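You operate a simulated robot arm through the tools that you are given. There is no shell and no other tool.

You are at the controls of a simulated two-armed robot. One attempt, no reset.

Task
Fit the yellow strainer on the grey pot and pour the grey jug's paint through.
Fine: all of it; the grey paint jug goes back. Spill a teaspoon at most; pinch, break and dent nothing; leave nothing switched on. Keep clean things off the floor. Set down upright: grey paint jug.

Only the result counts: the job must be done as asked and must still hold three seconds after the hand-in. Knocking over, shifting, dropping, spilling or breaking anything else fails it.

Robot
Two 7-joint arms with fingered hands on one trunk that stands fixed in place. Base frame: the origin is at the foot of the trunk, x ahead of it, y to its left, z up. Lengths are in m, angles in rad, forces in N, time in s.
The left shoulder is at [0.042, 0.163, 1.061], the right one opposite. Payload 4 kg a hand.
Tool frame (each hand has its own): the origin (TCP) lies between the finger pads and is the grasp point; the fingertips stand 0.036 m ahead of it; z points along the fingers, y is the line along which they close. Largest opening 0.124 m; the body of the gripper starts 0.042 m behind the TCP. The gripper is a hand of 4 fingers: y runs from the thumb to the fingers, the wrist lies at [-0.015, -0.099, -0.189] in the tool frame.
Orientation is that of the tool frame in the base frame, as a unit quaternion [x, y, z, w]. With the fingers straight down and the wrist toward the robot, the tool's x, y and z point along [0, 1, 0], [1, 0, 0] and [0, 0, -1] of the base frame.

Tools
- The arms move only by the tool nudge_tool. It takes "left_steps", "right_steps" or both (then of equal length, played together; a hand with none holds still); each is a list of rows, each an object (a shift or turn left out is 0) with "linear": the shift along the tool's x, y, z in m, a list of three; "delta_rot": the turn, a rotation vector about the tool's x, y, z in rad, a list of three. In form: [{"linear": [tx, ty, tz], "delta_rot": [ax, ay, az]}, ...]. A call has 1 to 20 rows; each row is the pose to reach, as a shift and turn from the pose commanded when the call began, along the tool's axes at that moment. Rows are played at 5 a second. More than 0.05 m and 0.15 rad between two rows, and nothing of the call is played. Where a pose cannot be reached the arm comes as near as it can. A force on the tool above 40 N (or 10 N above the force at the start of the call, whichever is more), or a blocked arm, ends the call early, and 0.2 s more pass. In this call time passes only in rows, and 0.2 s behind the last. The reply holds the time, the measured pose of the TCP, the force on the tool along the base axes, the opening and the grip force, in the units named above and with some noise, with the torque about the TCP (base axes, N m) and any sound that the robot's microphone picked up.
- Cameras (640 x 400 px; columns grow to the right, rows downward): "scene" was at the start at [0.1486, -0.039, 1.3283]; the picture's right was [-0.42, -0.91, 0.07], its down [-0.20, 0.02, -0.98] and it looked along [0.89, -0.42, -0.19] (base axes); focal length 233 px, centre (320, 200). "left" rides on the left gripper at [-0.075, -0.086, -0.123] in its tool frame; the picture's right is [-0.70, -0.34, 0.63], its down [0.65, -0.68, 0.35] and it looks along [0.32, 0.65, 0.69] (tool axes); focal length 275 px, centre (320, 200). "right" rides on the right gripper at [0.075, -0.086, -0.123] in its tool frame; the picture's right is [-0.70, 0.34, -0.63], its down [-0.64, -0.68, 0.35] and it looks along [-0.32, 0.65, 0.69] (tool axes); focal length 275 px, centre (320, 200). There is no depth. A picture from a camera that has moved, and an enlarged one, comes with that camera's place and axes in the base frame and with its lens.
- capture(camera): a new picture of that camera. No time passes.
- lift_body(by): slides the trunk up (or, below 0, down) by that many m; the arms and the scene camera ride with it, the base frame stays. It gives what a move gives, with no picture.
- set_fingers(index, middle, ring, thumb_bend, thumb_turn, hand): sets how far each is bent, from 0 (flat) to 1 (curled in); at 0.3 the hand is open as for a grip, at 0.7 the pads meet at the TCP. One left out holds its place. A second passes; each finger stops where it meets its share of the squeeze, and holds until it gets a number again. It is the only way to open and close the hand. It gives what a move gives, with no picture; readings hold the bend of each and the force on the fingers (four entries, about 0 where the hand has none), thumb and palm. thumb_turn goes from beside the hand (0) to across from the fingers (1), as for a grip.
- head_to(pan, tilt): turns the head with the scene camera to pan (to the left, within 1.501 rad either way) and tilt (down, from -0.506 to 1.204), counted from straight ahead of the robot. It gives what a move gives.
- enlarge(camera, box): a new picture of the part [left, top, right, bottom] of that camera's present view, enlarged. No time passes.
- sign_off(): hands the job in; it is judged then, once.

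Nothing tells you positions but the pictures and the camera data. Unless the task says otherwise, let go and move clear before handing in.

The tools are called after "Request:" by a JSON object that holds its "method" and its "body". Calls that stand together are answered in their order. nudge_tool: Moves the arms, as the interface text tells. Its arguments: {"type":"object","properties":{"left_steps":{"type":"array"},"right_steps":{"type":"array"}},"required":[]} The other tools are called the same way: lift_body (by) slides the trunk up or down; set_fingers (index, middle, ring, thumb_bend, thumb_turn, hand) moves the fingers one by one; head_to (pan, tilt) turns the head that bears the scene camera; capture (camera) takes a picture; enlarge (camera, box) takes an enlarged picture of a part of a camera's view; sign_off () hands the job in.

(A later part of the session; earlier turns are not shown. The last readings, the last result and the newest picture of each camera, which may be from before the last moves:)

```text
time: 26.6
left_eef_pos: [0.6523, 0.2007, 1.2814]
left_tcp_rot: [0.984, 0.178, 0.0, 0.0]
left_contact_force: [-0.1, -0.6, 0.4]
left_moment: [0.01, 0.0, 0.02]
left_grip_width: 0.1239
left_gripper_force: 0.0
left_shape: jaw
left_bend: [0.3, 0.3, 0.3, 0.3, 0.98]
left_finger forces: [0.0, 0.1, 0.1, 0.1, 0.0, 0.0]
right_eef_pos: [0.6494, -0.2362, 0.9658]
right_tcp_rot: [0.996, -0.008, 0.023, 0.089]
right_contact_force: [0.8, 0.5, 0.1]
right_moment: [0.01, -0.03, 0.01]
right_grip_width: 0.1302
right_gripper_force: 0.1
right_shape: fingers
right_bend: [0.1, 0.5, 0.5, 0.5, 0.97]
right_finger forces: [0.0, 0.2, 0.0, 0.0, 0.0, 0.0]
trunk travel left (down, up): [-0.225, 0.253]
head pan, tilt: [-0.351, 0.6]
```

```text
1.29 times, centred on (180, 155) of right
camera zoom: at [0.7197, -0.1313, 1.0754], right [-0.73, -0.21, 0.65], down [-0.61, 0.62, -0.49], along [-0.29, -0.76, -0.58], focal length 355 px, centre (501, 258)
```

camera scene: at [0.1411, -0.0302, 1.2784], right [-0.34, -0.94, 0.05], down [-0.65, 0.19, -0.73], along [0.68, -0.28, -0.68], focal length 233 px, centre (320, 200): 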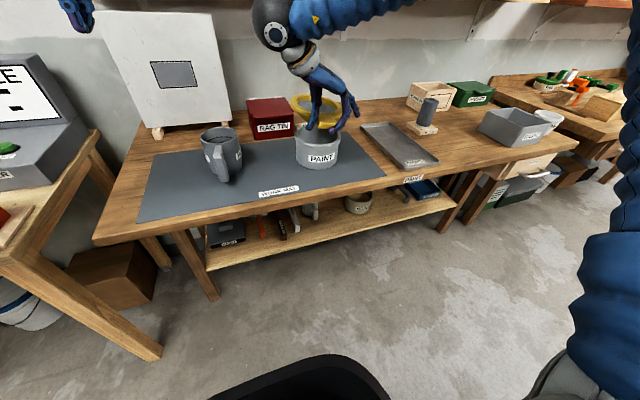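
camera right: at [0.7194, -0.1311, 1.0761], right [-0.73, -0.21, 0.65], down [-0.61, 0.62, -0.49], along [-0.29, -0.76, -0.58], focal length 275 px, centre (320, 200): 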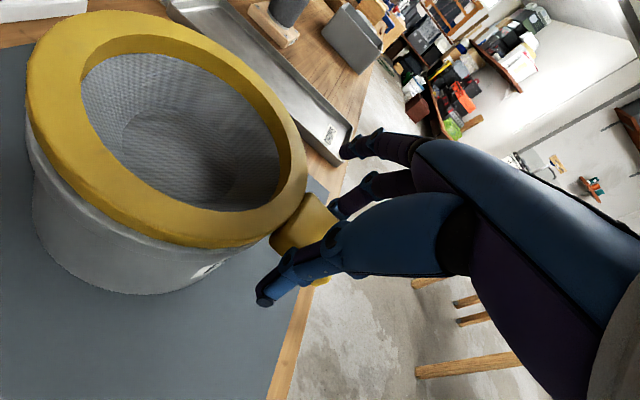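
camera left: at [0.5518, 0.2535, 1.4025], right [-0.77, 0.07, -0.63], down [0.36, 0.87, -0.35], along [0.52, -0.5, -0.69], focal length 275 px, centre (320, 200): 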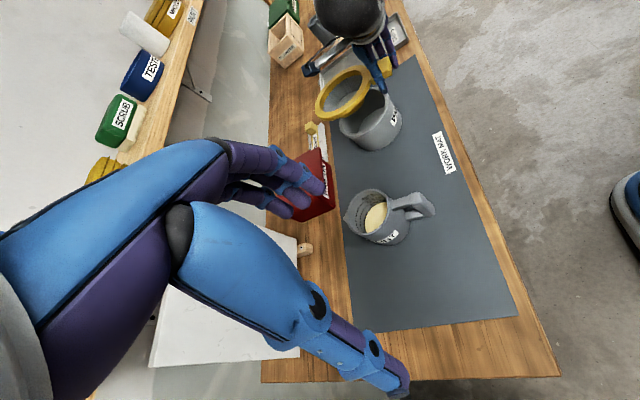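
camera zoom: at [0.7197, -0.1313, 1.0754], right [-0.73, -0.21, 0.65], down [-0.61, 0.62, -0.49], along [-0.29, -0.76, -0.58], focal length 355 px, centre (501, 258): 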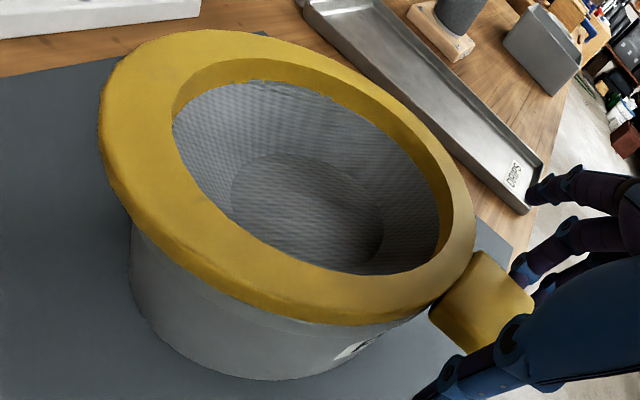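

The strainer has settled onto the pot. I open wider and lift the right hand straight up.

Request:
{"method": "set_fingers", "body": {"hand": "right", "middle": 0.4, "ring": 0.4, "thumb_bend": 0.4}}

Request:
{"method": "nudge_tool", "body": {"right_steps": [{"linear": [0.001, 0.0034, -0.0197]}, {"linear": [0.002, 0.0068, -0.0394]}, {"linear": [0.0041, 0.0137, -0.0787]}, {"linear": [0.0061, 0.0205, -0.1181]}]}}

Request:
{"method": "capture", "body": {"camera": "left"}}

Request:
{"method": "capture", "body": {"camera": "scene"}}

```text
time: 27.6
left_eef_pos: [0.651, 0.2008, 1.2816]
left_tcp_rot: [0.984, 0.179, -0.001, 0.0]
left_contact_force: [0.4, 0.9, 0.1]
left_moment: [-0.01, -0.02, -0.04]
left_grip_width: 0.1238
left_gripper_force: 0.0
left_shape: jaw
left_bend: [0.3, 0.3, 0.3, 0.3, 0.98]
left_finger forces: [0.1, 0.0, 0.0, 0.0, 0.0, 0.0]
right_eef_pos: [0.6488, -0.2363, 0.9649]
right_tcp_rot: [0.996, -0.007, 0.024, 0.09]
right_contact_force: [0.0, -1.0, 0.0]
right_moment: [0.0, 0.03, -0.01]
right_grip_width: 0.1449
right_gripper_force: 0.1
right_shape: fingers
right_bend: [0.1, 0.4, 0.4, 0.4, 0.97]
right_finger forces: [0.1, 0.1, 0.0, 0.1, 0.0, 0.0]
trunk travel left (down, up): [-0.225, 0.253]
head pan, tilt: [-0.351, 0.6]
```

```text
time: 28.6
left_eef_pos: [0.6506, 0.1998, 1.282]
left_tcp_rot: [0.984, 0.179, 0.001, 0.0]
left_contact_force: [-0.1, 0.2, 0.4]
left_moment: [0.01, -0.01, 0.0]
left_grip_width: 0.124
left_gripper_force: 0.0
left_shape: jaw
left_bend: [0.3, 0.3, 0.3, 0.3, 0.98]
left_finger forces: [0.0, 0.0, 0.1, 0.0, 0.0, 0.0]
right_eef_pos: [0.6473, -0.2401, 1.0844]
right_tcp_rot: [0.996, -0.007, 0.026, 0.088]
right_contact_force: [-0.1, 1.1, 0.2]
right_moment: [0.02, -0.02, -0.02]
right_grip_width: 0.1448
right_gripper_force: 0.0
right_shape: fingers
right_bend: [0.1, 0.4, 0.4, 0.4, 0.97]
right_finger forces: [0.0, 0.0, 0.1, 0.1, 0.1, 0.0]
right hand out of reach, approached as far as the arm can: row 4
trunk travel left (down, up): [-0.225, 0.253]
head pan, tilt: [-0.351, 0.6]
```

```text
taken
camera left: at [0.5511, 0.2539, 1.4028], right [-0.77, 0.07, -0.63], down [0.36, 0.86, -0.35], along [0.52, -0.5, -0.69], focal length 275 px, centre (320, 200)
```

left: 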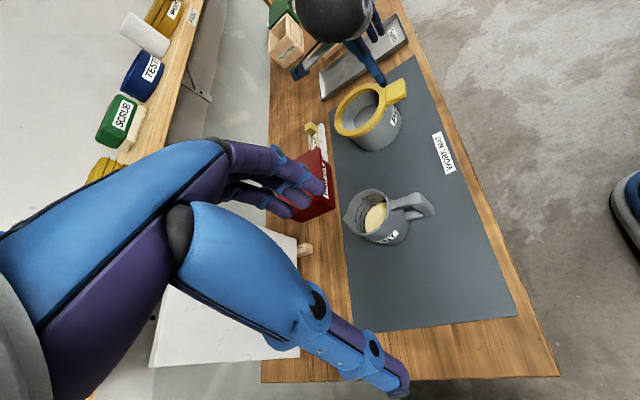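

```text
taken
camera scene: at [0.1403, -0.0304, 1.2787], right [-0.34, -0.94, 0.05], down [-0.65, 0.19, -0.73], along [0.68, -0.28, -0.68], focal length 233 px, centre (320, 200)
```

scene: 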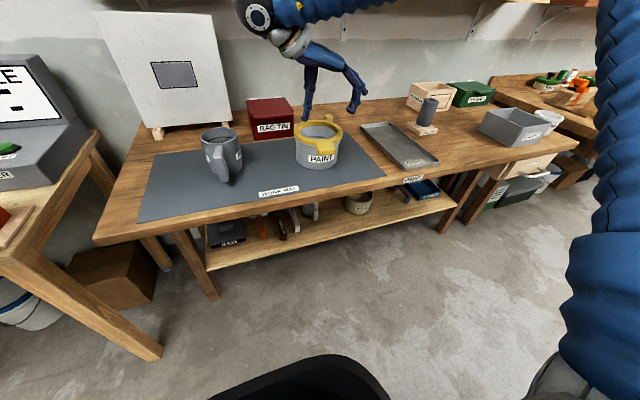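

Request:
{"method": "enlarge", "body": {"camera": "left", "box": [324, 70, 420, 160]}}

Request:
{"method": "enlarge", "body": {"camera": "scene", "box": [280, 105, 360, 175]}}

```text
4.44 times, centred on (372, 115) of left
camera zoom: at [0.5511, 0.2539, 1.4028], right [-0.77, 0.07, -0.63], down [0.36, 0.86, -0.35], along [0.52, -0.5, -0.69], focal length 1224 px, centre (89, 578)
```

zoom: 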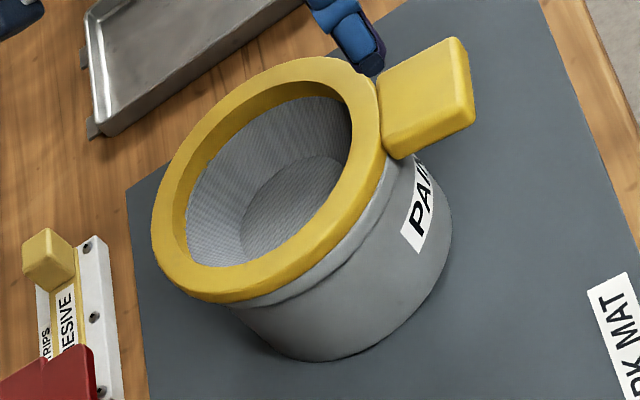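

```text
5.71 times, centred on (320, 140) of scene
camera zoom: at [0.1403, -0.0304, 1.2787], right [-0.34, -0.94, 0.05], down [-0.65, 0.19, -0.73], along [0.68, -0.28, -0.68], focal length 1334 px, centre (320, 543)
```

zoom: 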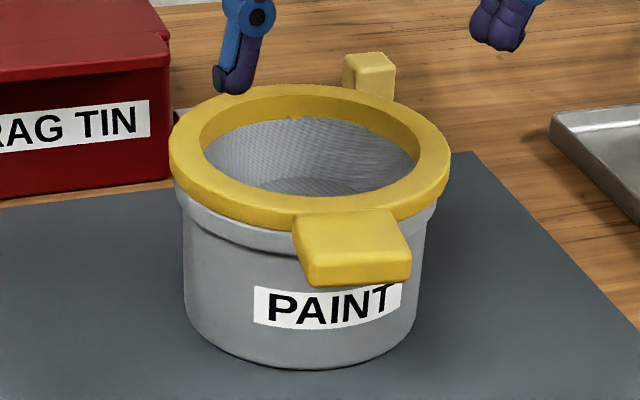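

The strainer sits level on the pot: ring centre ≈ (0.750, -0.260), opening radius ≈ 0.057, ring top z ≈ 0.955. Next I retract the right hand out of the way and then rehearse the pouring motion with the empty left hand.

Request:
{"method": "nudge_tool", "body": {"right_steps": [{"linear": [-0.019, 0.032, -0.0076], "delta_rot": [0.034, -0.01, 0]}, {"linear": [-0.038, 0.064, -0.0152], "delta_rot": [0.068, -0.02, 0]}, {"linear": [-0.0572, 0.096, -0.0229], "delta_rot": [0.102, -0.03, 0]}, {"linear": [-0.0763, 0.128, -0.0305], "delta_rot": [0.136, -0.04, 0]}, {"linear": [-0.0954, 0.1599, -0.0381], "delta_rot": [0.17, -0.05, 0]}]}}

```text
time: 29.8
left_eef_pos: [0.6497, 0.1999, 1.2829]
left_tcp_rot: [0.984, 0.179, 0.001, 0.0]
left_contact_force: [0.0, -0.3, -1.1]
left_moment: [0.03, 0.02, 0.04]
left_grip_width: 0.1239
left_gripper_force: 0.1
left_shape: jaw
left_bend: [0.3, 0.3, 0.3, 0.3, 0.98]
left_finger forces: [0.0, 0.0, 0.1, 0.0, 0.0, 0.0]
right_eef_pos: [0.5476, -0.3921, 1.1429]
right_tcp_rot: [1.0, -0.008, 0.001, 0.003]
right_contact_force: [0.7, -0.3, -0.5]
right_moment: [0.0, -0.02, -0.01]
right_grip_width: 0.1451
right_gripper_force: 0.1
right_shape: fingers
right_bend: [0.1, 0.4, 0.4, 0.4, 0.97]
right_finger forces: [0.1, 0.1, 0.0, 0.1, 0.0, 0.0]
trunk travel left (down, up): [-0.225, 0.253]
head pan, tilt: [-0.351, 0.6]
```

Right arm back to its parking pose, and the left hand yaws to square with the jug handle plane.

Request:
{"method": "nudge_tool", "body": {"right_steps": [{"linear": [-0.0058, 0.0042, -0.0167], "delta_rot": [0, 0, -0.1309]}, {"linear": [-0.0117, 0.0083, -0.0333], "delta_rot": [0, 0, -0.2618]}, {"linear": [-0.0175, 0.0125, -0.05], "delta_rot": [0, 0, -0.3927]}, {"linear": [-0.0233, 0.0167, -0.0667], "delta_rot": [0, 0, -0.5236]}, {"linear": [-0.0292, 0.0208, -0.0833], "delta_rot": [0, 0, -0.6545]}, {"linear": [-0.035, 0.025, -0.1], "delta_rot": [0, 0, -0.7854]}, {"linear": [-0.0408, 0.0292, -0.1167], "delta_rot": [0, 0, -0.9163]}, {"linear": [-0.0467, 0.0333, -0.1333], "delta_rot": [0, 0, -1.0472]}, {"linear": [-0.0525, 0.0375, -0.15], "delta_rot": [0, 0, -1.1781]}, {"linear": [-0.0583, 0.0417, -0.1667], "delta_rot": [0, 0, -1.309]}, {"linear": [-0.0642, 0.0458, -0.1833], "delta_rot": [0, 0, -1.4399]}, {"linear": [-0.07, 0.05, -0.2], "delta_rot": [0, 0, -1.5708]}], "left_steps": [{"linear": [-0.005, 0, 0], "delta_rot": [0, 0, 0.03]}, {"linear": [-0.01, 0, 0], "delta_rot": [0, 0, 0.06]}, {"linear": [-0.015, 0, 0], "delta_rot": [0, 0, 0.09]}, {"linear": [-0.02, 0, 0], "delta_rot": [0, 0, 0.12]}, {"linear": [-0.025, 0, 0], "delta_rot": [0, 0, 0.15]}, {"linear": [-0.03, 0, 0], "delta_rot": [0, 0, 0.18]}, {"linear": [-0.035, 0, 0], "delta_rot": [0, 0, 0.21]}, {"linear": [-0.04, 0, 0], "delta_rot": [0, 0, 0.24]}, {"linear": [-0.045, 0, 0], "delta_rot": [0, 0, 0.27]}, {"linear": [-0.05, 0, 0], "delta_rot": [0, 0, 0.3]}, {"linear": [-0.055, 0, 0], "delta_rot": [0, 0, 0.33]}, {"linear": [-0.06, 0, 0], "delta_rot": [0, 0, 0.36]}]}}

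```text
time: 32.4
left_eef_pos: [0.5932, 0.1788, 1.2827]
left_tcp_rot: [1.0, -0.001, 0.0, 0.0]
left_contact_force: [0.6, -0.8, 0.0]
left_moment: [0.01, -0.02, 0.0]
left_grip_width: 0.1238
left_gripper_force: 0.2
left_shape: jaw
left_bend: [0.3, 0.3, 0.3, 0.3, 0.98]
left_finger forces: [0.0, 0.0, 0.1, 0.0, 0.0, 0.0]
right_eef_pos: [0.4748, -0.4391, 1.3459]
right_tcp_rot: [0.712, 0.702, -0.004, 0.004]
right_contact_force: [-0.9, -0.3, -0.1]
right_moment: [-0.02, 0.0, 0.01]
right_grip_width: 0.1453
right_gripper_force: 0.0
right_shape: fingers
right_bend: [0.1, 0.4, 0.4, 0.4, 0.97]
right_finger forces: [0.0, 0.0, 0.0, 0.0, 0.0, 0.0]
trunk travel left (down, up): [-0.225, 0.253]
head pan, tilt: [-0.351, 0.6]
```

Now rehearse: pitch the empty left hand up so the fingers point forward (the handle-grasp orientation).

Request:
{"method": "nudge_tool", "body": {"left_steps": [{"linear": [-0.0036, 0.0066, 0.0153], "delta_rot": [0, 0.1309, 0]}, {"linear": [-0.0072, 0.0132, 0.0305], "delta_rot": [0, 0.2618, 0]}, {"linear": [-0.0108, 0.0198, 0.0458], "delta_rot": [0, 0.3927, 0]}, {"linear": [-0.0143, 0.0263, 0.061], "delta_rot": [0, 0.5236, 0]}, {"linear": [-0.0179, 0.0329, 0.0763], "delta_rot": [0, 0.6545, 0]}, {"linear": [-0.0215, 0.0395, 0.0915], "delta_rot": [0, 0.7854, 0]}, {"linear": [-0.0251, 0.0461, 0.1068], "delta_rot": [0, 0.9163, 0]}, {"linear": [-0.0287, 0.0527, 0.122], "delta_rot": [0, 1.0472, 0]}, {"linear": [-0.0323, 0.0593, 0.1373], "delta_rot": [0, 1.1781, 0]}, {"linear": [-0.0358, 0.0658, 0.1525], "delta_rot": [0, 1.309, 0]}, {"linear": [-0.0394, 0.0724, 0.1678], "delta_rot": [0, 1.4399, 0]}, {"linear": [-0.043, 0.079, 0.183], "delta_rot": [0, 1.5708, 0]}]}}

Request:
{"method": "capture", "body": {"camera": "scene"}}

Request:
{"method": "capture", "body": {"camera": "left"}}

```text
time: 35.0
left_eef_pos: [0.6049, 0.0904, 1.1072]
left_tcp_rot: [0.707, -0.001, 0.708, 0.001]
left_contact_force: [0.4, 0.1, -0.3]
left_moment: [0.01, -0.03, -0.03]
left_grip_width: 0.1238
left_gripper_force: 0.0
left_shape: jaw
left_bend: [0.3, 0.3, 0.3, 0.3, 0.98]
left_finger forces: [0.0, 0.1, 0.1, 0.0, 0.0, 0.1]
left hand out of reach, approached as far as the arm can: row 10, 11, 12
right_eef_pos: [0.4777, -0.4386, 1.3443]
right_tcp_rot: [0.711, 0.703, -0.003, 0.002]
right_contact_force: [0.5, 0.2, -0.1]
right_moment: [0.0, 0.01, 0.0]
right_grip_width: 0.1451
right_gripper_force: 0.1
right_shape: fingers
right_bend: [0.1, 0.4, 0.4, 0.4, 0.97]
right_finger forces: [0.0, 0.0, 0.0, 0.1, 0.1, 0.1]
trunk travel left (down, up): [-0.225, 0.253]
head pan, tilt: [-0.351, 0.6]
```

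```text
taken
camera scene: at [0.1417, -0.0305, 1.2782], right [-0.34, -0.94, 0.05], down [-0.65, 0.19, -0.73], along [0.68, -0.28, -0.68], focal length 233 px, centre (320, 200)
```

scene: 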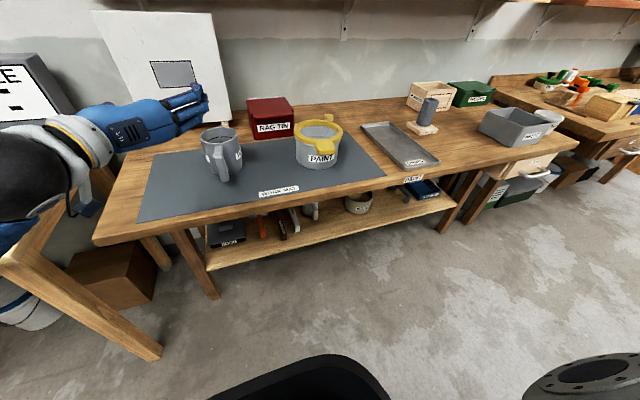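

```text
taken
camera left: at [0.4823, 0.1769, 1.0303], right [0.64, 0.34, -0.69], down [0.35, 0.68, 0.65], along [0.69, -0.65, 0.32], focal length 275 px, centre (320, 200)
```

left: 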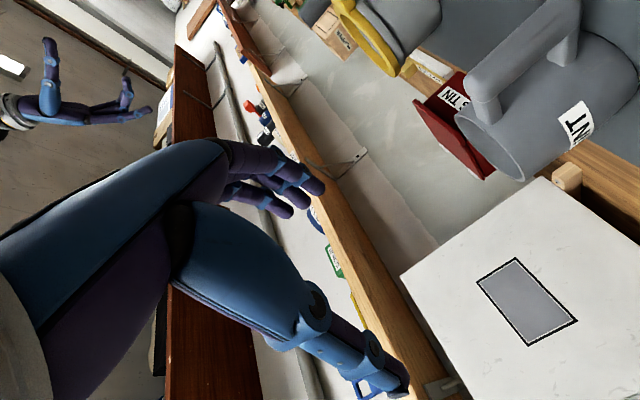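

The forward-pointing grasp is reachable, but with this roll the wrist camera would hang below bench level, so I'll test the other family: hand neutral, then pointing right with the camera on top. First back to neutral.

Request:
{"method": "nudge_tool", "body": {"left_steps": [{"linear": [0.0066, -0.0021, 0.0011], "delta_rot": [0.0864, -0.0864, -0.0864]}, {"linear": [0.0133, -0.0043, 0.0021], "delta_rot": [0.1727, -0.1727, -0.1727]}, {"linear": [0.0199, -0.0064, 0.0032], "delta_rot": [0.2591, -0.2591, -0.2591]}, {"linear": [0.0266, -0.0086, 0.0043], "delta_rot": [0.3454, -0.3454, -0.3454]}, {"linear": [0.0332, -0.0107, 0.0054], "delta_rot": [0.4318, -0.4318, -0.4318]}, {"linear": [0.0399, -0.0129, 0.0064], "delta_rot": [0.5181, -0.5181, -0.5181]}, {"linear": [0.0465, -0.015, 0.0075], "delta_rot": [0.6045, -0.6045, -0.6045]}, {"linear": [0.0531, -0.0171, 0.0086], "delta_rot": [0.6909, -0.6909, -0.6909]}, {"linear": [0.0598, -0.0193, 0.0096], "delta_rot": [0.7772, -0.7772, -0.7772]}, {"linear": [0.0664, -0.0214, 0.0107], "delta_rot": [0.8636, -0.8636, -0.8636]}, {"linear": [0.0731, -0.0236, 0.0118], "delta_rot": [0.9499, -0.9499, -0.9499]}, {"linear": [0.0797, -0.0257, 0.0129], "delta_rot": [1.0363, -1.0363, -1.0363]}, {"linear": [0.0864, -0.0279, 0.0139], "delta_rot": [1.1226, -1.1226, -1.1226]}, {"linear": [0.093, -0.03, 0.015], "delta_rot": [1.209, -1.209, -1.209]}]}}

```text
time: 38.0
left_eef_pos: [0.6184, 0.1229, 1.1994]
left_tcp_rot: [0.707, 0.707, 0.001, 0.0]
left_contact_force: [0.1, 0.1, -0.1]
left_moment: [0.0, 0.0, -0.01]
left_grip_width: 0.1238
left_gripper_force: 0.1
left_shape: jaw
left_bend: [0.3, 0.3, 0.3, 0.3, 0.98]
left_finger forces: [0.0, 0.1, 0.1, 0.0, 0.0, 0.1]
right_eef_pos: [0.4775, -0.4403, 1.3453]
right_tcp_rot: [0.713, 0.702, -0.003, 0.003]
right_contact_force: [-0.7, 0.6, 0.4]
right_moment: [-0.02, 0.0, 0.02]
right_grip_width: 0.1452
right_gripper_force: 0.1
right_shape: fingers
right_bend: [0.1, 0.4, 0.4, 0.4, 0.97]
right_finger forces: [0.0, 0.0, 0.0, 0.1, 0.0, 0.0]
trunk travel left (down, up): [-0.225, 0.253]
head pan, tilt: [-0.351, 0.6]
```

Request:
{"method": "nudge_tool", "body": {"left_steps": [{"delta_rot": [0, -0.1309, 0]}, {"delta_rot": [0, -0.2618, 0]}, {"delta_rot": [0, -0.3927, 0]}, {"delta_rot": [0, -0.5236, 0]}, {"delta_rot": [0, -0.6545, 0]}, {"delta_rot": [0, -0.7854, 0]}, {"delta_rot": [0, -0.9163, 0]}, {"delta_rot": [0, -1.0472, 0]}, {"delta_rot": [0, -1.1781, 0]}, {"delta_rot": [0, -1.309, 0]}, {"delta_rot": [0, -1.4399, 0]}, {"delta_rot": [0, -1.5708, 0]}]}}

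```text
time: 40.6
left_eef_pos: [0.6194, 0.1224, 1.2006]
left_tcp_rot: [0.499, 0.5, -0.501, 0.501]
left_contact_force: [0.0, 0.1, -0.3]
left_moment: [-0.03, 0.02, 0.02]
left_grip_width: 0.124
left_gripper_force: 0.1
left_shape: jaw
left_bend: [0.3, 0.3, 0.3, 0.3, 0.98]
left_finger forces: [0.0, 0.1, 0.1, 0.1, 0.0, 0.0]
right_eef_pos: [0.4776, -0.4405, 1.346]
right_tcp_rot: [0.712, 0.702, -0.003, 0.003]
right_contact_force: [-0.6, -0.1, 0.6]
right_moment: [0.02, -0.02, 0.07]
right_grip_width: 0.1449
right_gripper_force: 0.0
right_shape: fingers
right_bend: [0.1, 0.4, 0.4, 0.4, 0.97]
right_finger forces: [0.0, 0.1, 0.0, 0.0, 0.0, 0.1]
trunk travel left (down, up): [-0.225, 0.253]
head pan, tilt: [-0.351, 0.6]
```

Pointing right with the camera on top is reachable. Now test yawing it +90° to the handle-grasp orientation (fingers forward, camera on top).

Request:
{"method": "nudge_tool", "body": {"left_steps": [{"linear": [0.0083, 0.0033, 0.0058], "delta_rot": [-0.1309, 0, 0]}, {"linear": [0.0167, 0.0067, 0.0117], "delta_rot": [-0.2618, 0, 0]}, {"linear": [0.025, 0.01, 0.0175], "delta_rot": [-0.3927, 0, 0]}, {"linear": [0.0333, 0.0133, 0.0233], "delta_rot": [-0.5236, 0, 0]}, {"linear": [0.0417, 0.0167, 0.0292], "delta_rot": [-0.6545, 0, 0]}, {"linear": [0.05, 0.02, 0.035], "delta_rot": [-0.7854, 0, 0]}, {"linear": [0.0583, 0.0233, 0.0408], "delta_rot": [-0.9163, 0, 0]}, {"linear": [0.0667, 0.0267, 0.0467], "delta_rot": [-1.0472, 0, 0]}, {"linear": [0.075, 0.03, 0.0525], "delta_rot": [-1.1781, 0, 0]}, {"linear": [0.0833, 0.0333, 0.0583], "delta_rot": [-1.309, 0, 0]}, {"linear": [0.0917, 0.0367, 0.0642], "delta_rot": [-1.4399, 0, 0]}, {"linear": [0.1, 0.04, 0.07], "delta_rot": [-1.5708, 0, 0]}]}}

Request:
{"method": "capture", "body": {"camera": "scene"}}

Request:
{"method": "capture", "body": {"camera": "left"}}

```text
time: 43.2
left_eef_pos: [0.6673, 0.0762, 1.1043]
left_tcp_rot: [0.008, 0.697, 0.038, 0.716]
left_contact_force: [0.8, 0.3, 0.5]
left_moment: [-0.01, 0.01, 0.04]
left_grip_width: 0.1235
left_gripper_force: 0.1
left_shape: jaw
left_bend: [0.3, 0.3, 0.3, 0.3, 0.98]
left_finger forces: [0.1, 0.1, 0.1, 0.0, 0.0, 0.0]
right_eef_pos: [0.4785, -0.4386, 1.345]
right_tcp_rot: [0.712, 0.702, -0.003, 0.003]
right_contact_force: [-0.4, 0.0, -0.9]
right_moment: [-0.02, 0.01, 0.02]
right_grip_width: 0.1451
right_gripper_force: 0.0
right_shape: fingers
right_bend: [0.1, 0.4, 0.4, 0.4, 0.97]
right_finger forces: [0.0, 0.0, 0.0, 0.0, 0.0, 0.0]
trunk travel left (down, up): [-0.225, 0.253]
head pan, tilt: [-0.351, 0.6]
```

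```text
taken
camera scene: at [0.1419, -0.0299, 1.2783], right [-0.34, -0.94, 0.05], down [-0.65, 0.19, -0.73], along [0.68, -0.28, -0.68], focal length 233 px, centre (320, 200)
```

scene: 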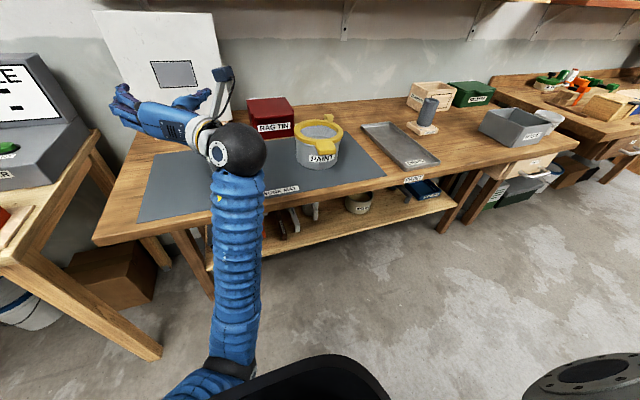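

```text
taken
camera left: at [0.5463, -0.0193, 1.1687], right [0.63, -0.36, 0.69], down [0.39, -0.62, -0.68], along [0.67, 0.7, -0.25], focal length 275 px, centre (320, 200)
```

left: 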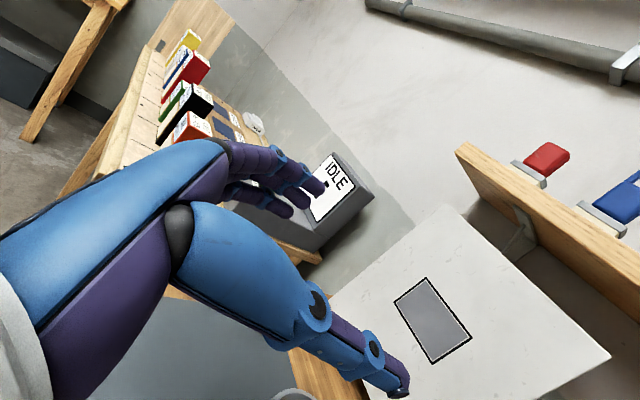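

Request:
{"method": "nudge_tool", "body": {"left_steps": [{"linear": [0, 0, 0]}, {"linear": [0, 0, 0]}]}}

Request:
{"method": "capture", "body": {"camera": "scene"}}

```text
time: 43.8
left_eef_pos: [0.6645, 0.0744, 1.1033]
left_tcp_rot: [0.01, 0.698, 0.036, 0.715]
left_contact_force: [-1.1, -0.1, 0.1]
left_moment: [0.01, -0.01, 0.0]
left_grip_width: 0.1238
left_gripper_force: 0.0
left_shape: jaw
left_bend: [0.3, 0.3, 0.3, 0.3, 0.98]
left_finger forces: [0.0, 0.0, 0.0, 0.2, 0.1, 0.0]
right_eef_pos: [0.4773, -0.4405, 1.3452]
right_tcp_rot: [0.713, 0.702, -0.002, 0.003]
right_contact_force: [-0.4, 0.2, 0.2]
right_moment: [0.03, 0.0, 0.0]
right_grip_width: 0.145
right_gripper_force: 0.1
right_shape: fingers
right_bend: [0.1, 0.4, 0.4, 0.4, 0.97]
right_finger forces: [0.0, 0.1, 0.0, 0.0, 0.1, 0.0]
trunk travel left (down, up): [-0.225, 0.253]
head pan, tilt: [-0.351, 0.6]
```

```text
taken
camera scene: at [0.141, -0.0309, 1.2784], right [-0.34, -0.94, 0.05], down [-0.65, 0.19, -0.73], along [0.68, -0.28, -0.68], focal length 233 px, centre (320, 200)
```

scene: 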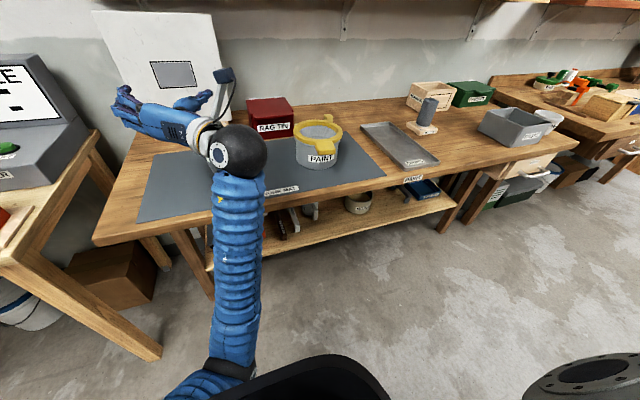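

The hand is within about 4° of the wanted grasp orientation. I'll explore whether it can come down behind the jug handle (staying well back at x≈0.62).

Request:
{"method": "nudge_tool", "body": {"left_steps": [{"linear": [0.0291, -0.0106, -0.0101]}, {"linear": [0.0583, -0.0212, -0.0201]}, {"linear": [0.0874, -0.0318, -0.0302]}, {"linear": [0.1166, -0.0424, -0.0402]}, {"linear": [0.1457, -0.053, -0.0503]}]}}

Request:
{"method": "capture", "body": {"camera": "scene"}}

Request:
{"method": "capture", "body": {"camera": "left"}}

```text
time: 44.3
left_eef_pos: [0.6542, 0.0725, 1.101]
left_tcp_rot: [0.027, 0.661, 0.071, 0.746]
left_contact_force: [0.1, -0.9, 0.5]
left_moment: [0.01, -0.01, 0.0]
left_grip_width: 0.1239
left_gripper_force: 0.1
left_shape: jaw
left_bend: [0.3, 0.3, 0.3, 0.3, 0.98]
left_finger forces: [0.0, 0.1, 0.1, 0.1, 0.0, 0.0]
right_eef_pos: [0.4775, -0.4401, 1.3449]
right_tcp_rot: [0.712, 0.702, -0.003, 0.003]
right_contact_force: [-0.1, -0.1, -0.1]
right_moment: [-0.01, -0.02, -0.02]
right_grip_width: 0.145
right_gripper_force: 0.0
right_shape: fingers
right_bend: [0.1, 0.4, 0.4, 0.4, 0.97]
right_finger forces: [0.1, 0.1, 0.0, 0.1, 0.1, 0.0]
trunk travel left (down, up): [-0.225, 0.253]
head pan, tilt: [-0.351, 0.6]
stopped in row 2 (left hand): the arm was blocked; the commanded pose is now the measured one
```

```text
taken
camera scene: at [0.141, -0.0308, 1.2785], right [-0.34, -0.94, 0.05], down [-0.65, 0.19, -0.73], along [0.68, -0.28, -0.68], focal length 233 px, centre (320, 200)
```

scene: 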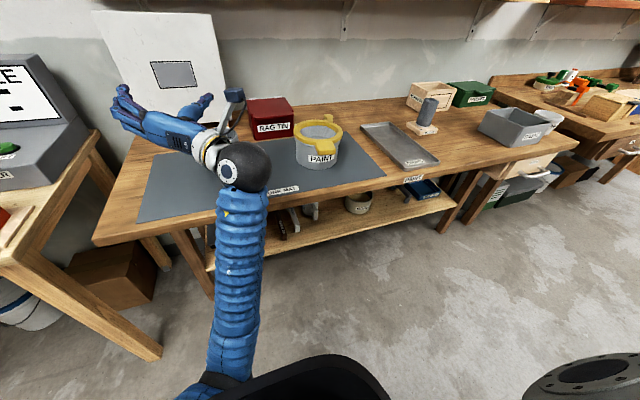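

```text
taken
camera left: at [0.5306, -0.0301, 1.1462], right [0.57, -0.4, 0.72], down [0.47, -0.56, -0.68], along [0.68, 0.72, -0.14], focal length 275 px, centre (320, 200)
```

left: 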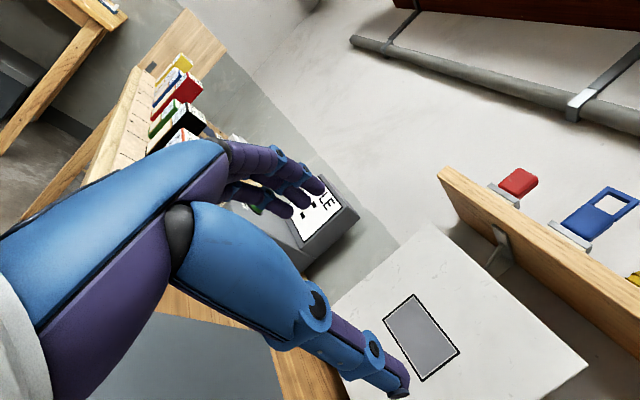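

That configuration gets blocked lower down. The right hand in its natural roll (wrist to the right, pitched ~25° down so its camera clears the bench) should suit both the jug and the pour, so I'll park the left arm first, retracing its path.

Request:
{"method": "nudge_tool", "body": {"left_steps": [{"linear": [-0.0089, 0.0098, -0.0008], "delta_rot": [0.1357, -0.0013, -0.0171]}, {"linear": [-0.0179, 0.0195, -0.0016], "delta_rot": [0.2713, -0.0025, -0.0342]}, {"linear": [-0.0268, 0.0293, -0.0023], "delta_rot": [0.407, -0.0038, -0.0513]}, {"linear": [-0.0357, 0.039, -0.0031], "delta_rot": [0.5427, -0.005, -0.0683]}, {"linear": [-0.0447, 0.0488, -0.0039], "delta_rot": [0.6783, -0.0063, -0.0854]}, {"linear": [-0.0536, 0.0586, -0.0047], "delta_rot": [0.814, -0.0075, -0.1025]}, {"linear": [-0.0625, 0.0683, -0.0054], "delta_rot": [0.9497, -0.0088, -0.1196]}, {"linear": [-0.0715, 0.0781, -0.0062], "delta_rot": [1.0853, -0.01, -0.1367]}, {"linear": [-0.0804, 0.0878, -0.007], "delta_rot": [1.221, -0.0113, -0.1538]}, {"linear": [-0.0893, 0.0976, -0.0078], "delta_rot": [1.3567, -0.0125, -0.1708]}, {"linear": [-0.0983, 0.1073, -0.0085], "delta_rot": [1.4923, -0.0138, -0.1879]}, {"linear": [-0.1072, 0.1171, -0.0093], "delta_rot": [1.628, -0.015, -0.205]}]}}

```text
time: 46.9
left_eef_pos: [0.6234, 0.1728, 1.2206]
left_tcp_rot: [-0.5, -0.498, 0.502, -0.5]
left_contact_force: [-0.3, 0.5, 0.1]
left_moment: [0.01, 0.01, 0.01]
left_grip_width: 0.1236
left_gripper_force: 0.0
left_shape: jaw
left_bend: [0.3, 0.3, 0.3, 0.3, 0.98]
left_finger forces: [0.1, 0.0, 0.0, 0.1, 0.0, 0.0]
right_eef_pos: [0.4764, -0.4394, 1.3458]
right_tcp_rot: [0.712, 0.702, -0.004, 0.003]
right_contact_force: [0.0, 0.7, -0.2]
right_moment: [-0.03, 0.0, 0.04]
right_grip_width: 0.1448
right_gripper_force: 0.1
right_shape: fingers
right_bend: [0.1, 0.4, 0.4, 0.4, 0.97]
right_finger forces: [0.0, 0.0, 0.1, 0.0, 0.0, 0.0]
trunk travel left (down, up): [-0.225, 0.253]
head pan, tilt: [-0.351, 0.6]
```

Request:
{"method": "nudge_tool", "body": {"left_steps": [{"linear": [-0.0025, -0.0083, -0.0133], "delta_rot": [0, 0.1309, 0]}, {"linear": [-0.005, -0.0167, -0.0267], "delta_rot": [0, 0.2618, 0]}, {"linear": [-0.0075, -0.025, -0.04], "delta_rot": [0, 0.3927, 0]}, {"linear": [-0.01, -0.0333, -0.0533], "delta_rot": [0, 0.5236, 0]}, {"linear": [-0.0125, -0.0417, -0.0667], "delta_rot": [0, 0.6545, 0]}, {"linear": [-0.015, -0.05, -0.08], "delta_rot": [0, 0.7854, 0]}, {"linear": [-0.0175, -0.0583, -0.0933], "delta_rot": [0, 0.9163, 0]}, {"linear": [-0.02, -0.0667, -0.1067], "delta_rot": [0, 1.0472, 0]}, {"linear": [-0.0225, -0.075, -0.12], "delta_rot": [0, 1.1781, 0]}, {"linear": [-0.025, -0.0833, -0.1333], "delta_rot": [0, 1.309, 0]}, {"linear": [-0.0275, -0.0917, -0.1467], "delta_rot": [0, 1.4399, 0]}, {"linear": [-0.03, -0.1, -0.16], "delta_rot": [0, 1.5708, 0]}], "right_steps": [{"linear": [0.0083, 0.0067, 0.0042], "delta_rot": [0, 0, -0.1309]}, {"linear": [0.0167, 0.0133, 0.0083], "delta_rot": [0, 0, -0.2618]}, {"linear": [0.025, 0.02, 0.0125], "delta_rot": [0, 0, -0.3927]}, {"linear": [0.0333, 0.0267, 0.0167], "delta_rot": [0, 0, -0.5236]}, {"linear": [0.0417, 0.0333, 0.0208], "delta_rot": [0, 0, -0.6545]}, {"linear": [0.05, 0.04, 0.025], "delta_rot": [0, 0, -0.7854]}, {"linear": [0.0583, 0.0467, 0.0292], "delta_rot": [0, 0, -0.9163]}, {"linear": [0.0667, 0.0533, 0.0333], "delta_rot": [0, 0, -1.0472]}, {"linear": [0.075, 0.06, 0.0375], "delta_rot": [0, 0, -1.1781]}, {"linear": [0.0833, 0.0667, 0.0417], "delta_rot": [0, 0, -1.309]}, {"linear": [0.0917, 0.0733, 0.0458], "delta_rot": [0, 0, -1.4399]}, {"linear": [0.1, 0.08, 0.05], "delta_rot": [0, 0, -1.5708]}]}}

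Request:
{"method": "capture", "body": {"camera": "scene"}}

```text
time: 49.5
left_eef_pos: [0.5249, 0.3341, 1.2497]
left_tcp_rot: [0.708, 0.706, -0.002, 0.0]
left_contact_force: [1.5, -0.1, -0.1]
left_moment: [-0.01, -0.01, -0.01]
left_grip_width: 0.1237
left_gripper_force: 0.0
left_shape: jaw
left_bend: [0.3, 0.3, 0.3, 0.3, 0.98]
left_finger forces: [0.0, 0.0, 0.1, 0.0, 0.0, 0.0]
right_eef_pos: [0.4255, -0.2254, 1.4187]
right_tcp_rot: [0.048, 0.999, -0.009, -0.018]
right_contact_force: [-0.4, -0.6, -0.3]
right_moment: [-0.01, 0.0, 0.03]
right_grip_width: 0.1451
right_gripper_force: 0.1
right_shape: fingers
right_bend: [0.1, 0.4, 0.4, 0.4, 0.98]
right_finger forces: [0.0, 0.1, 0.0, 0.0, 0.0, 0.1]
right hand out of reach, approached as far as the arm can: row 6, 7, 8, 9, 10, 11, 12
trunk travel left (down, up): [-0.225, 0.253]
head pan, tilt: [-0.351, 0.6]
```

```text
taken
camera scene: at [0.1416, -0.0308, 1.2784], right [-0.34, -0.94, 0.05], down [-0.65, 0.2, -0.73], along [0.68, -0.28, -0.68], focal length 233 px, centre (320, 200)
```

scene: 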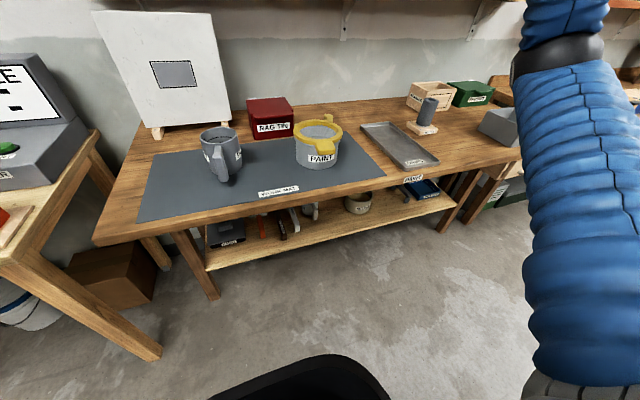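

The right hand got cramped close to the body; I move it forward to (0.60, -0.22, 1.25), mirroring where the left hand was comfortable.

Request:
{"method": "nudge_tool", "body": {"right_steps": [{"linear": [-0.0225, 0.0031, 0.0203], "delta_rot": [-0.0022, -0.0045, -0.012]}, {"linear": [-0.0449, 0.0063, 0.0406], "delta_rot": [-0.0045, -0.009, -0.024]}, {"linear": [-0.0674, 0.0094, 0.0609], "delta_rot": [-0.0068, -0.0135, -0.036]}, {"linear": [-0.0899, 0.0125, 0.0813], "delta_rot": [-0.009, -0.018, -0.048]}, {"linear": [-0.1123, 0.0156, 0.1016], "delta_rot": [-0.0112, -0.0225, -0.06]}, {"linear": [-0.1348, 0.0188, 0.1219], "delta_rot": [-0.0135, -0.027, -0.072]}, {"linear": [-0.1572, 0.0219, 0.1422], "delta_rot": [-0.0158, -0.0315, -0.084]}, {"linear": [-0.1797, 0.025, 0.1625], "delta_rot": [-0.018, -0.036, -0.096]}]}}

Request:
{"method": "capture", "body": {"camera": "scene"}}

```text
time: 51.3
left_eef_pos: [0.5251, 0.334, 1.2498]
left_tcp_rot: [0.707, 0.707, -0.002, 0.002]
left_contact_force: [0.1, -0.3, 0.5]
left_moment: [0.03, -0.01, 0.0]
left_grip_width: 0.1238
left_gripper_force: 0.0
left_shape: jaw
left_bend: [0.3, 0.3, 0.3, 0.3, 0.98]
left_finger forces: [0.0, 0.0, 0.1, 0.0, 0.0, 0.0]
right_eef_pos: [0.4108, -0.1174, 1.363]
right_tcp_rot: [0.009, 1.0, -0.002, -0.002]
right_contact_force: [0.3, 0.3, 1.4]
right_moment: [0.0, 0.0, -0.03]
right_grip_width: 0.1453
right_gripper_force: 0.0
right_shape: fingers
right_bend: [0.1, 0.4, 0.4, 0.4, 0.98]
right_finger forces: [0.0, 0.0, 0.0, 0.0, 0.1, 0.1]
right hand out of reach, approached as far as the arm can: row 1, 2, 3, 4, 5, 6, 7, 8
trunk travel left (down, up): [-0.225, 0.253]
head pan, tilt: [-0.351, 0.6]
```

```text
taken
camera scene: at [0.1412, -0.0304, 1.2784], right [-0.34, -0.94, 0.05], down [-0.65, 0.19, -0.73], along [0.68, -0.28, -0.68], focal length 233 px, centre (320, 200)
```

scene: 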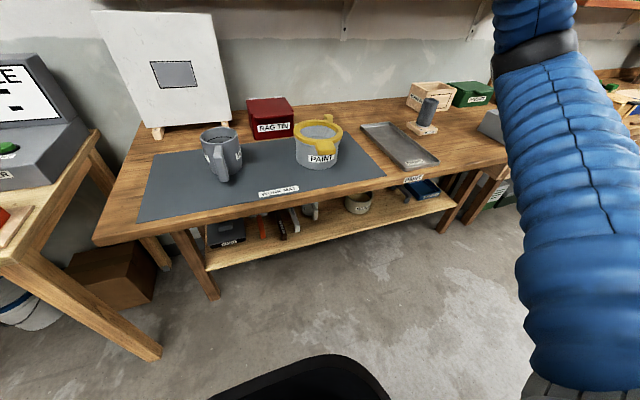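

Request:
{"method": "nudge_tool", "body": {"right_steps": [{"linear": [-0.0075, -0.025, 0.0011], "delta_rot": [0, 0, 0.1309]}, {"linear": [-0.015, -0.05, 0.0022], "delta_rot": [0, 0, 0.2618]}, {"linear": [-0.0225, -0.075, 0.0032], "delta_rot": [0, 0, 0.3927]}, {"linear": [-0.03, -0.1, 0.0043], "delta_rot": [0, 0, 0.5236]}, {"linear": [-0.0375, -0.125, 0.0054], "delta_rot": [0, 0, 0.6545]}, {"linear": [-0.045, -0.15, 0.0065], "delta_rot": [0, 0, 0.7854]}, {"linear": [-0.0525, -0.175, 0.0076], "delta_rot": [0, 0, 0.9163]}, {"linear": [-0.06, -0.2, 0.0087], "delta_rot": [0, 0, 1.0472]}, {"linear": [-0.0675, -0.225, 0.0097], "delta_rot": [0, 0, 1.1781]}, {"linear": [-0.075, -0.25, 0.0108], "delta_rot": [0, 0, 1.309]}, {"linear": [-0.0825, -0.275, 0.0119], "delta_rot": [0, 0, 1.4399]}, {"linear": [-0.09, -0.3, 0.013], "delta_rot": [0, 0, 1.5708]}]}}

Request:
{"method": "capture", "body": {"camera": "scene"}}

```text
time: 53.9
left_eef_pos: [0.5253, 0.3335, 1.2495]
left_tcp_rot: [0.707, 0.707, -0.002, 0.001]
left_contact_force: [-0.5, 0.1, 0.8]
left_moment: [0.01, -0.01, 0.01]
left_grip_width: 0.1238
left_gripper_force: 0.0
left_shape: jaw
left_bend: [0.3, 0.3, 0.3, 0.3, 0.98]
left_finger forces: [0.0, 0.0, 0.0, 0.1, 0.1, 0.1]
right_eef_pos: [0.5004, -0.4173, 1.347]
right_tcp_rot: [0.708, 0.706, 0.001, 0.0]
right_contact_force: [0.0, -0.3, -0.2]
right_moment: [-0.02, 0.02, -0.01]
right_grip_width: 0.145
right_gripper_force: 0.0
right_shape: fingers
right_bend: [0.1, 0.4, 0.4, 0.4, 0.98]
right_finger forces: [0.0, 0.0, 0.0, 0.0, 0.0, 0.0]
trunk travel left (down, up): [-0.225, 0.253]
head pan, tilt: [-0.351, 0.6]
```

```text
taken
camera scene: at [0.1409, -0.0303, 1.2785], right [-0.34, -0.94, 0.05], down [-0.65, 0.19, -0.73], along [0.68, -0.28, -0.68], focal length 233 px, centre (320, 200)
```

scene: 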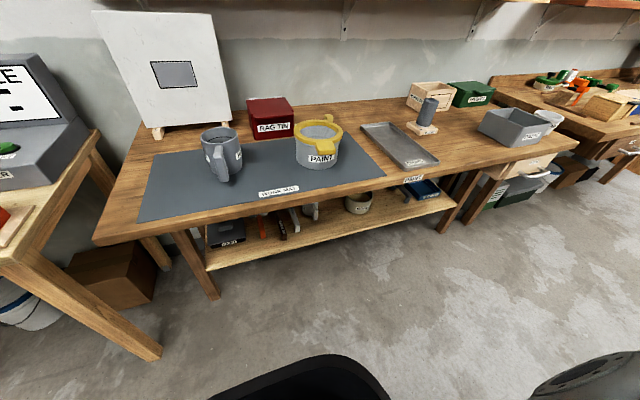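

Request:
{"method": "nudge_tool", "body": {"right_steps": [{"linear": [0.025, 0.03, 0.003]}, {"linear": [0.05, 0.06, 0.006]}, {"linear": [0.075, 0.09, 0.009]}, {"linear": [0.1, 0.12, 0.012]}, {"linear": [0.125, 0.15, 0.015]}, {"linear": [0.15, 0.18, 0.018]}, {"linear": [0.175, 0.21, 0.021]}, {"linear": [0.2, 0.24, 0.024]}, {"linear": [0.225, 0.27, 0.027]}, {"linear": [0.25, 0.3, 0.03]}]}}

Request:
{"method": "nudge_tool", "body": {"right_steps": [{"linear": [-0.0042, -0.0167, 0.0058], "delta_rot": [0, 0, -0.1309]}, {"linear": [-0.0083, -0.0333, 0.0117], "delta_rot": [0, 0, -0.2618]}, {"linear": [-0.0125, -0.05, 0.0175], "delta_rot": [0, 0, -0.3927]}, {"linear": [-0.0167, -0.0667, 0.0233], "delta_rot": [0, 0, -0.5236]}, {"linear": [-0.0208, -0.0833, 0.0292], "delta_rot": [0, 0, -0.6545]}, {"linear": [-0.025, -0.1, 0.035], "delta_rot": [0, 0, -0.7854]}, {"linear": [-0.0292, -0.1167, 0.0408], "delta_rot": [0, 0, -0.9163]}, {"linear": [-0.0333, -0.1333, 0.0467], "delta_rot": [0, 0, -1.0472]}, {"linear": [-0.0375, -0.15, 0.0525], "delta_rot": [0, 0, -1.1781]}, {"linear": [-0.0417, -0.1667, 0.0583], "delta_rot": [0, 0, -1.309]}, {"linear": [-0.0458, -0.1833, 0.0642], "delta_rot": [0, 0, -1.4399]}, {"linear": [-0.05, -0.2, 0.07], "delta_rot": [0, 0, -1.5708]}]}}

Request:
{"method": "capture", "body": {"camera": "scene"}}

```text
time: 56.1
left_eef_pos: [0.529, 0.3332, 1.2465]
left_tcp_rot: [0.708, 0.706, -0.004, 0.0]
left_contact_force: [1.1, -0.3, -0.5]
left_moment: [-0.01, 0.06, -0.02]
left_grip_width: 0.1239
left_gripper_force: 0.0
left_shape: jaw
left_bend: [0.3, 0.3, 0.3, 0.3, 0.98]
left_finger forces: [0.0, 0.1, 0.1, 0.0, 0.0, 0.1]
right_eef_pos: [0.8032, -0.1703, 1.3169]
right_tcp_rot: [0.709, 0.705, -0.001, 0.0]
right_contact_force: [0.2, -0.2, -0.3]
right_moment: [0.0, 0.04, -0.01]
right_grip_width: 0.1448
right_gripper_force: 0.0
right_shape: fingers
right_bend: [0.1, 0.4, 0.4, 0.4, 0.98]
right_finger forces: [0.0, 0.0, 0.0, 0.0, 0.1, 0.0]
trunk travel left (down, up): [-0.225, 0.253]
head pan, tilt: [-0.351, 0.6]
```

```text
time: 58.7
left_eef_pos: [0.5255, 0.3372, 1.2484]
left_tcp_rot: [0.707, 0.707, -0.002, 0.002]
left_contact_force: [0.7, 1.3, 0.2]
left_moment: [0.01, 0.0, 0.02]
left_grip_width: 0.124
left_gripper_force: 0.0
left_shape: jaw
left_bend: [0.3, 0.3, 0.3, 0.3, 0.98]
left_finger forces: [0.0, 0.0, 0.2, 0.0, 0.0, 0.0]
right_eef_pos: [0.4366, -0.0857, 1.3224]
right_tcp_rot: [0.036, 0.999, -0.012, -0.008]
right_contact_force: [0.7, 0.7, 0.2]
right_moment: [-0.02, 0.01, 0.0]
right_grip_width: 0.1451
right_gripper_force: 0.0
right_shape: fingers
right_bend: [0.1, 0.4, 0.4, 0.4, 0.97]
right_finger forces: [0.0, 0.1, 0.1, 0.0, 0.0, 0.0]
right hand out of reach, approached as far as the arm can: row 7, 8, 9, 10, 11, 12
trunk travel left (down, up): [-0.225, 0.253]
head pan, tilt: [-0.351, 0.6]
```

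```text
taken
camera scene: at [0.1418, -0.0281, 1.2783], right [-0.34, -0.94, 0.05], down [-0.65, 0.19, -0.73], along [0.68, -0.28, -0.68], focal length 233 px, centre (320, 200)
```

scene: 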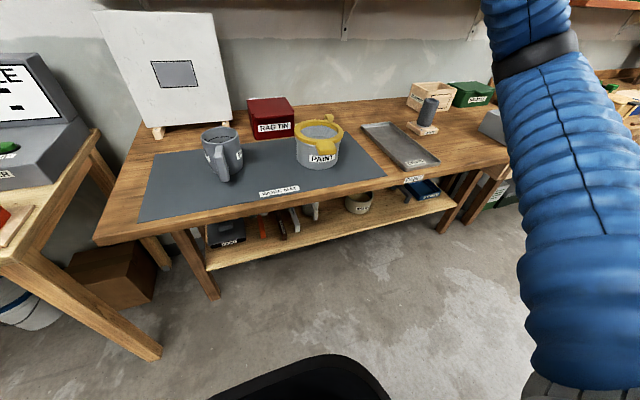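

The right arm cannot do that yaw, but it handled yaw -90° well, and with that roll its camera sits on top. I go back to neutral and on to yaw -90°, then test pitching the fingers forward.

Request:
{"method": "nudge_tool", "body": {"right_steps": [{"linear": [-0.0138, -0.0179, 0.0017], "delta_rot": [0, 0, 0.1309]}, {"linear": [-0.0275, -0.0358, 0.0033], "delta_rot": [0, 0, 0.2618]}, {"linear": [-0.0413, -0.0538, 0.005], "delta_rot": [0, 0, 0.3927]}, {"linear": [-0.055, -0.0717, 0.0067], "delta_rot": [0, 0, 0.5236]}, {"linear": [-0.0688, -0.0896, 0.0083], "delta_rot": [0, 0, 0.6545]}, {"linear": [-0.0825, -0.1075, 0.01], "delta_rot": [0, 0, 0.7854]}, {"linear": [-0.0963, -0.1254, 0.0117], "delta_rot": [0, 0, 0.9163]}, {"linear": [-0.11, -0.1433, 0.0133], "delta_rot": [0, 0, 1.0472]}, {"linear": [-0.1238, -0.1613, 0.015], "delta_rot": [0, 0, 1.1781]}, {"linear": [-0.1375, -0.1792, 0.0167], "delta_rot": [0, 0, 1.309]}, {"linear": [-0.1513, -0.1971, 0.0183], "delta_rot": [0, 0, 1.4399]}, {"linear": [-0.165, -0.215, 0.02], "delta_rot": [0, 0, 1.5708]}]}}

Request:
{"method": "nudge_tool", "body": {"right_steps": [{"linear": [0.0125, 0.0017, 0.0042], "delta_rot": [0, 0, 0.1309]}, {"linear": [0.025, 0.0033, 0.0083], "delta_rot": [0, 0, 0.2618]}, {"linear": [0.0375, 0.005, 0.0125], "delta_rot": [0, 0, 0.3927]}, {"linear": [0.05, 0.0067, 0.0167], "delta_rot": [0, 0, 0.5236]}, {"linear": [0.0625, 0.0083, 0.0208], "delta_rot": [0, 0, 0.6545]}, {"linear": [0.075, 0.01, 0.025], "delta_rot": [0, 0, 0.7854]}, {"linear": [0.0875, 0.0117, 0.0292], "delta_rot": [0, 0, 0.9163]}, {"linear": [0.1, 0.0133, 0.0333], "delta_rot": [0, 0, 1.0472]}, {"linear": [0.1125, 0.015, 0.0375], "delta_rot": [0, 0, 1.1781]}, {"linear": [0.125, 0.0167, 0.0417], "delta_rot": [0, 0, 1.309]}, {"linear": [0.1375, 0.0183, 0.0458], "delta_rot": [0, 0, 1.4399]}, {"linear": [0.15, 0.02, 0.05], "delta_rot": [0, 0, 1.5708]}]}}

```text
time: 61.3
left_eef_pos: [0.5237, 0.3328, 1.2497]
left_tcp_rot: [0.708, 0.707, -0.003, 0.0]
left_contact_force: [-0.1, -0.5, 0.5]
left_moment: [0.0, 0.01, 0.02]
left_grip_width: 0.1239
left_gripper_force: 0.1
left_shape: jaw
left_bend: [0.3, 0.3, 0.3, 0.3, 0.98]
left_finger forces: [0.0, 0.0, 0.0, 0.0, 0.0, 0.0]
right_eef_pos: [0.587, -0.3183, 1.2989]
right_tcp_rot: [0.733, 0.681, -0.013, 0.003]
right_contact_force: [0.0, 0.5, -0.3]
right_moment: [0.01, -0.02, 0.0]
right_grip_width: 0.1451
right_gripper_force: 0.2
right_shape: fingers
right_bend: [0.1, 0.4, 0.4, 0.4, 0.97]
right_finger forces: [0.1, 0.0, 0.1, 0.0, 0.1, 0.0]
trunk travel left (down, up): [-0.225, 0.253]
head pan, tilt: [-0.351, 0.6]
```

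```text
time: 63.9
left_eef_pos: [0.5263, 0.3333, 1.2476]
left_tcp_rot: [0.707, 0.707, -0.003, 0.001]
left_contact_force: [0.5, 0.2, 0.0]
left_moment: [0.01, 0.03, -0.05]
left_grip_width: 0.1237
left_gripper_force: 0.1
left_shape: jaw
left_bend: [0.3, 0.3, 0.3, 0.3, 0.98]
left_finger forces: [0.1, 0.0, 0.0, 0.1, 0.1, 0.1]
right_eef_pos: [0.5927, -0.2243, 1.2112]
right_tcp_rot: [0.999, -0.034, -0.002, 0.002]
right_contact_force: [0.6, -0.5, -0.7]
right_moment: [-0.01, 0.0, 0.01]
right_grip_width: 0.1448
right_gripper_force: 0.1
right_shape: fingers
right_bend: [0.1, 0.4, 0.4, 0.4, 0.97]
right_finger forces: [0.0, 0.1, 0.0, 0.1, 0.1, 0.0]
right hand out of reach, approached as far as the arm can: row 10, 11, 12
trunk travel left (down, up): [-0.225, 0.253]
head pan, tilt: [-0.351, 0.6]
```

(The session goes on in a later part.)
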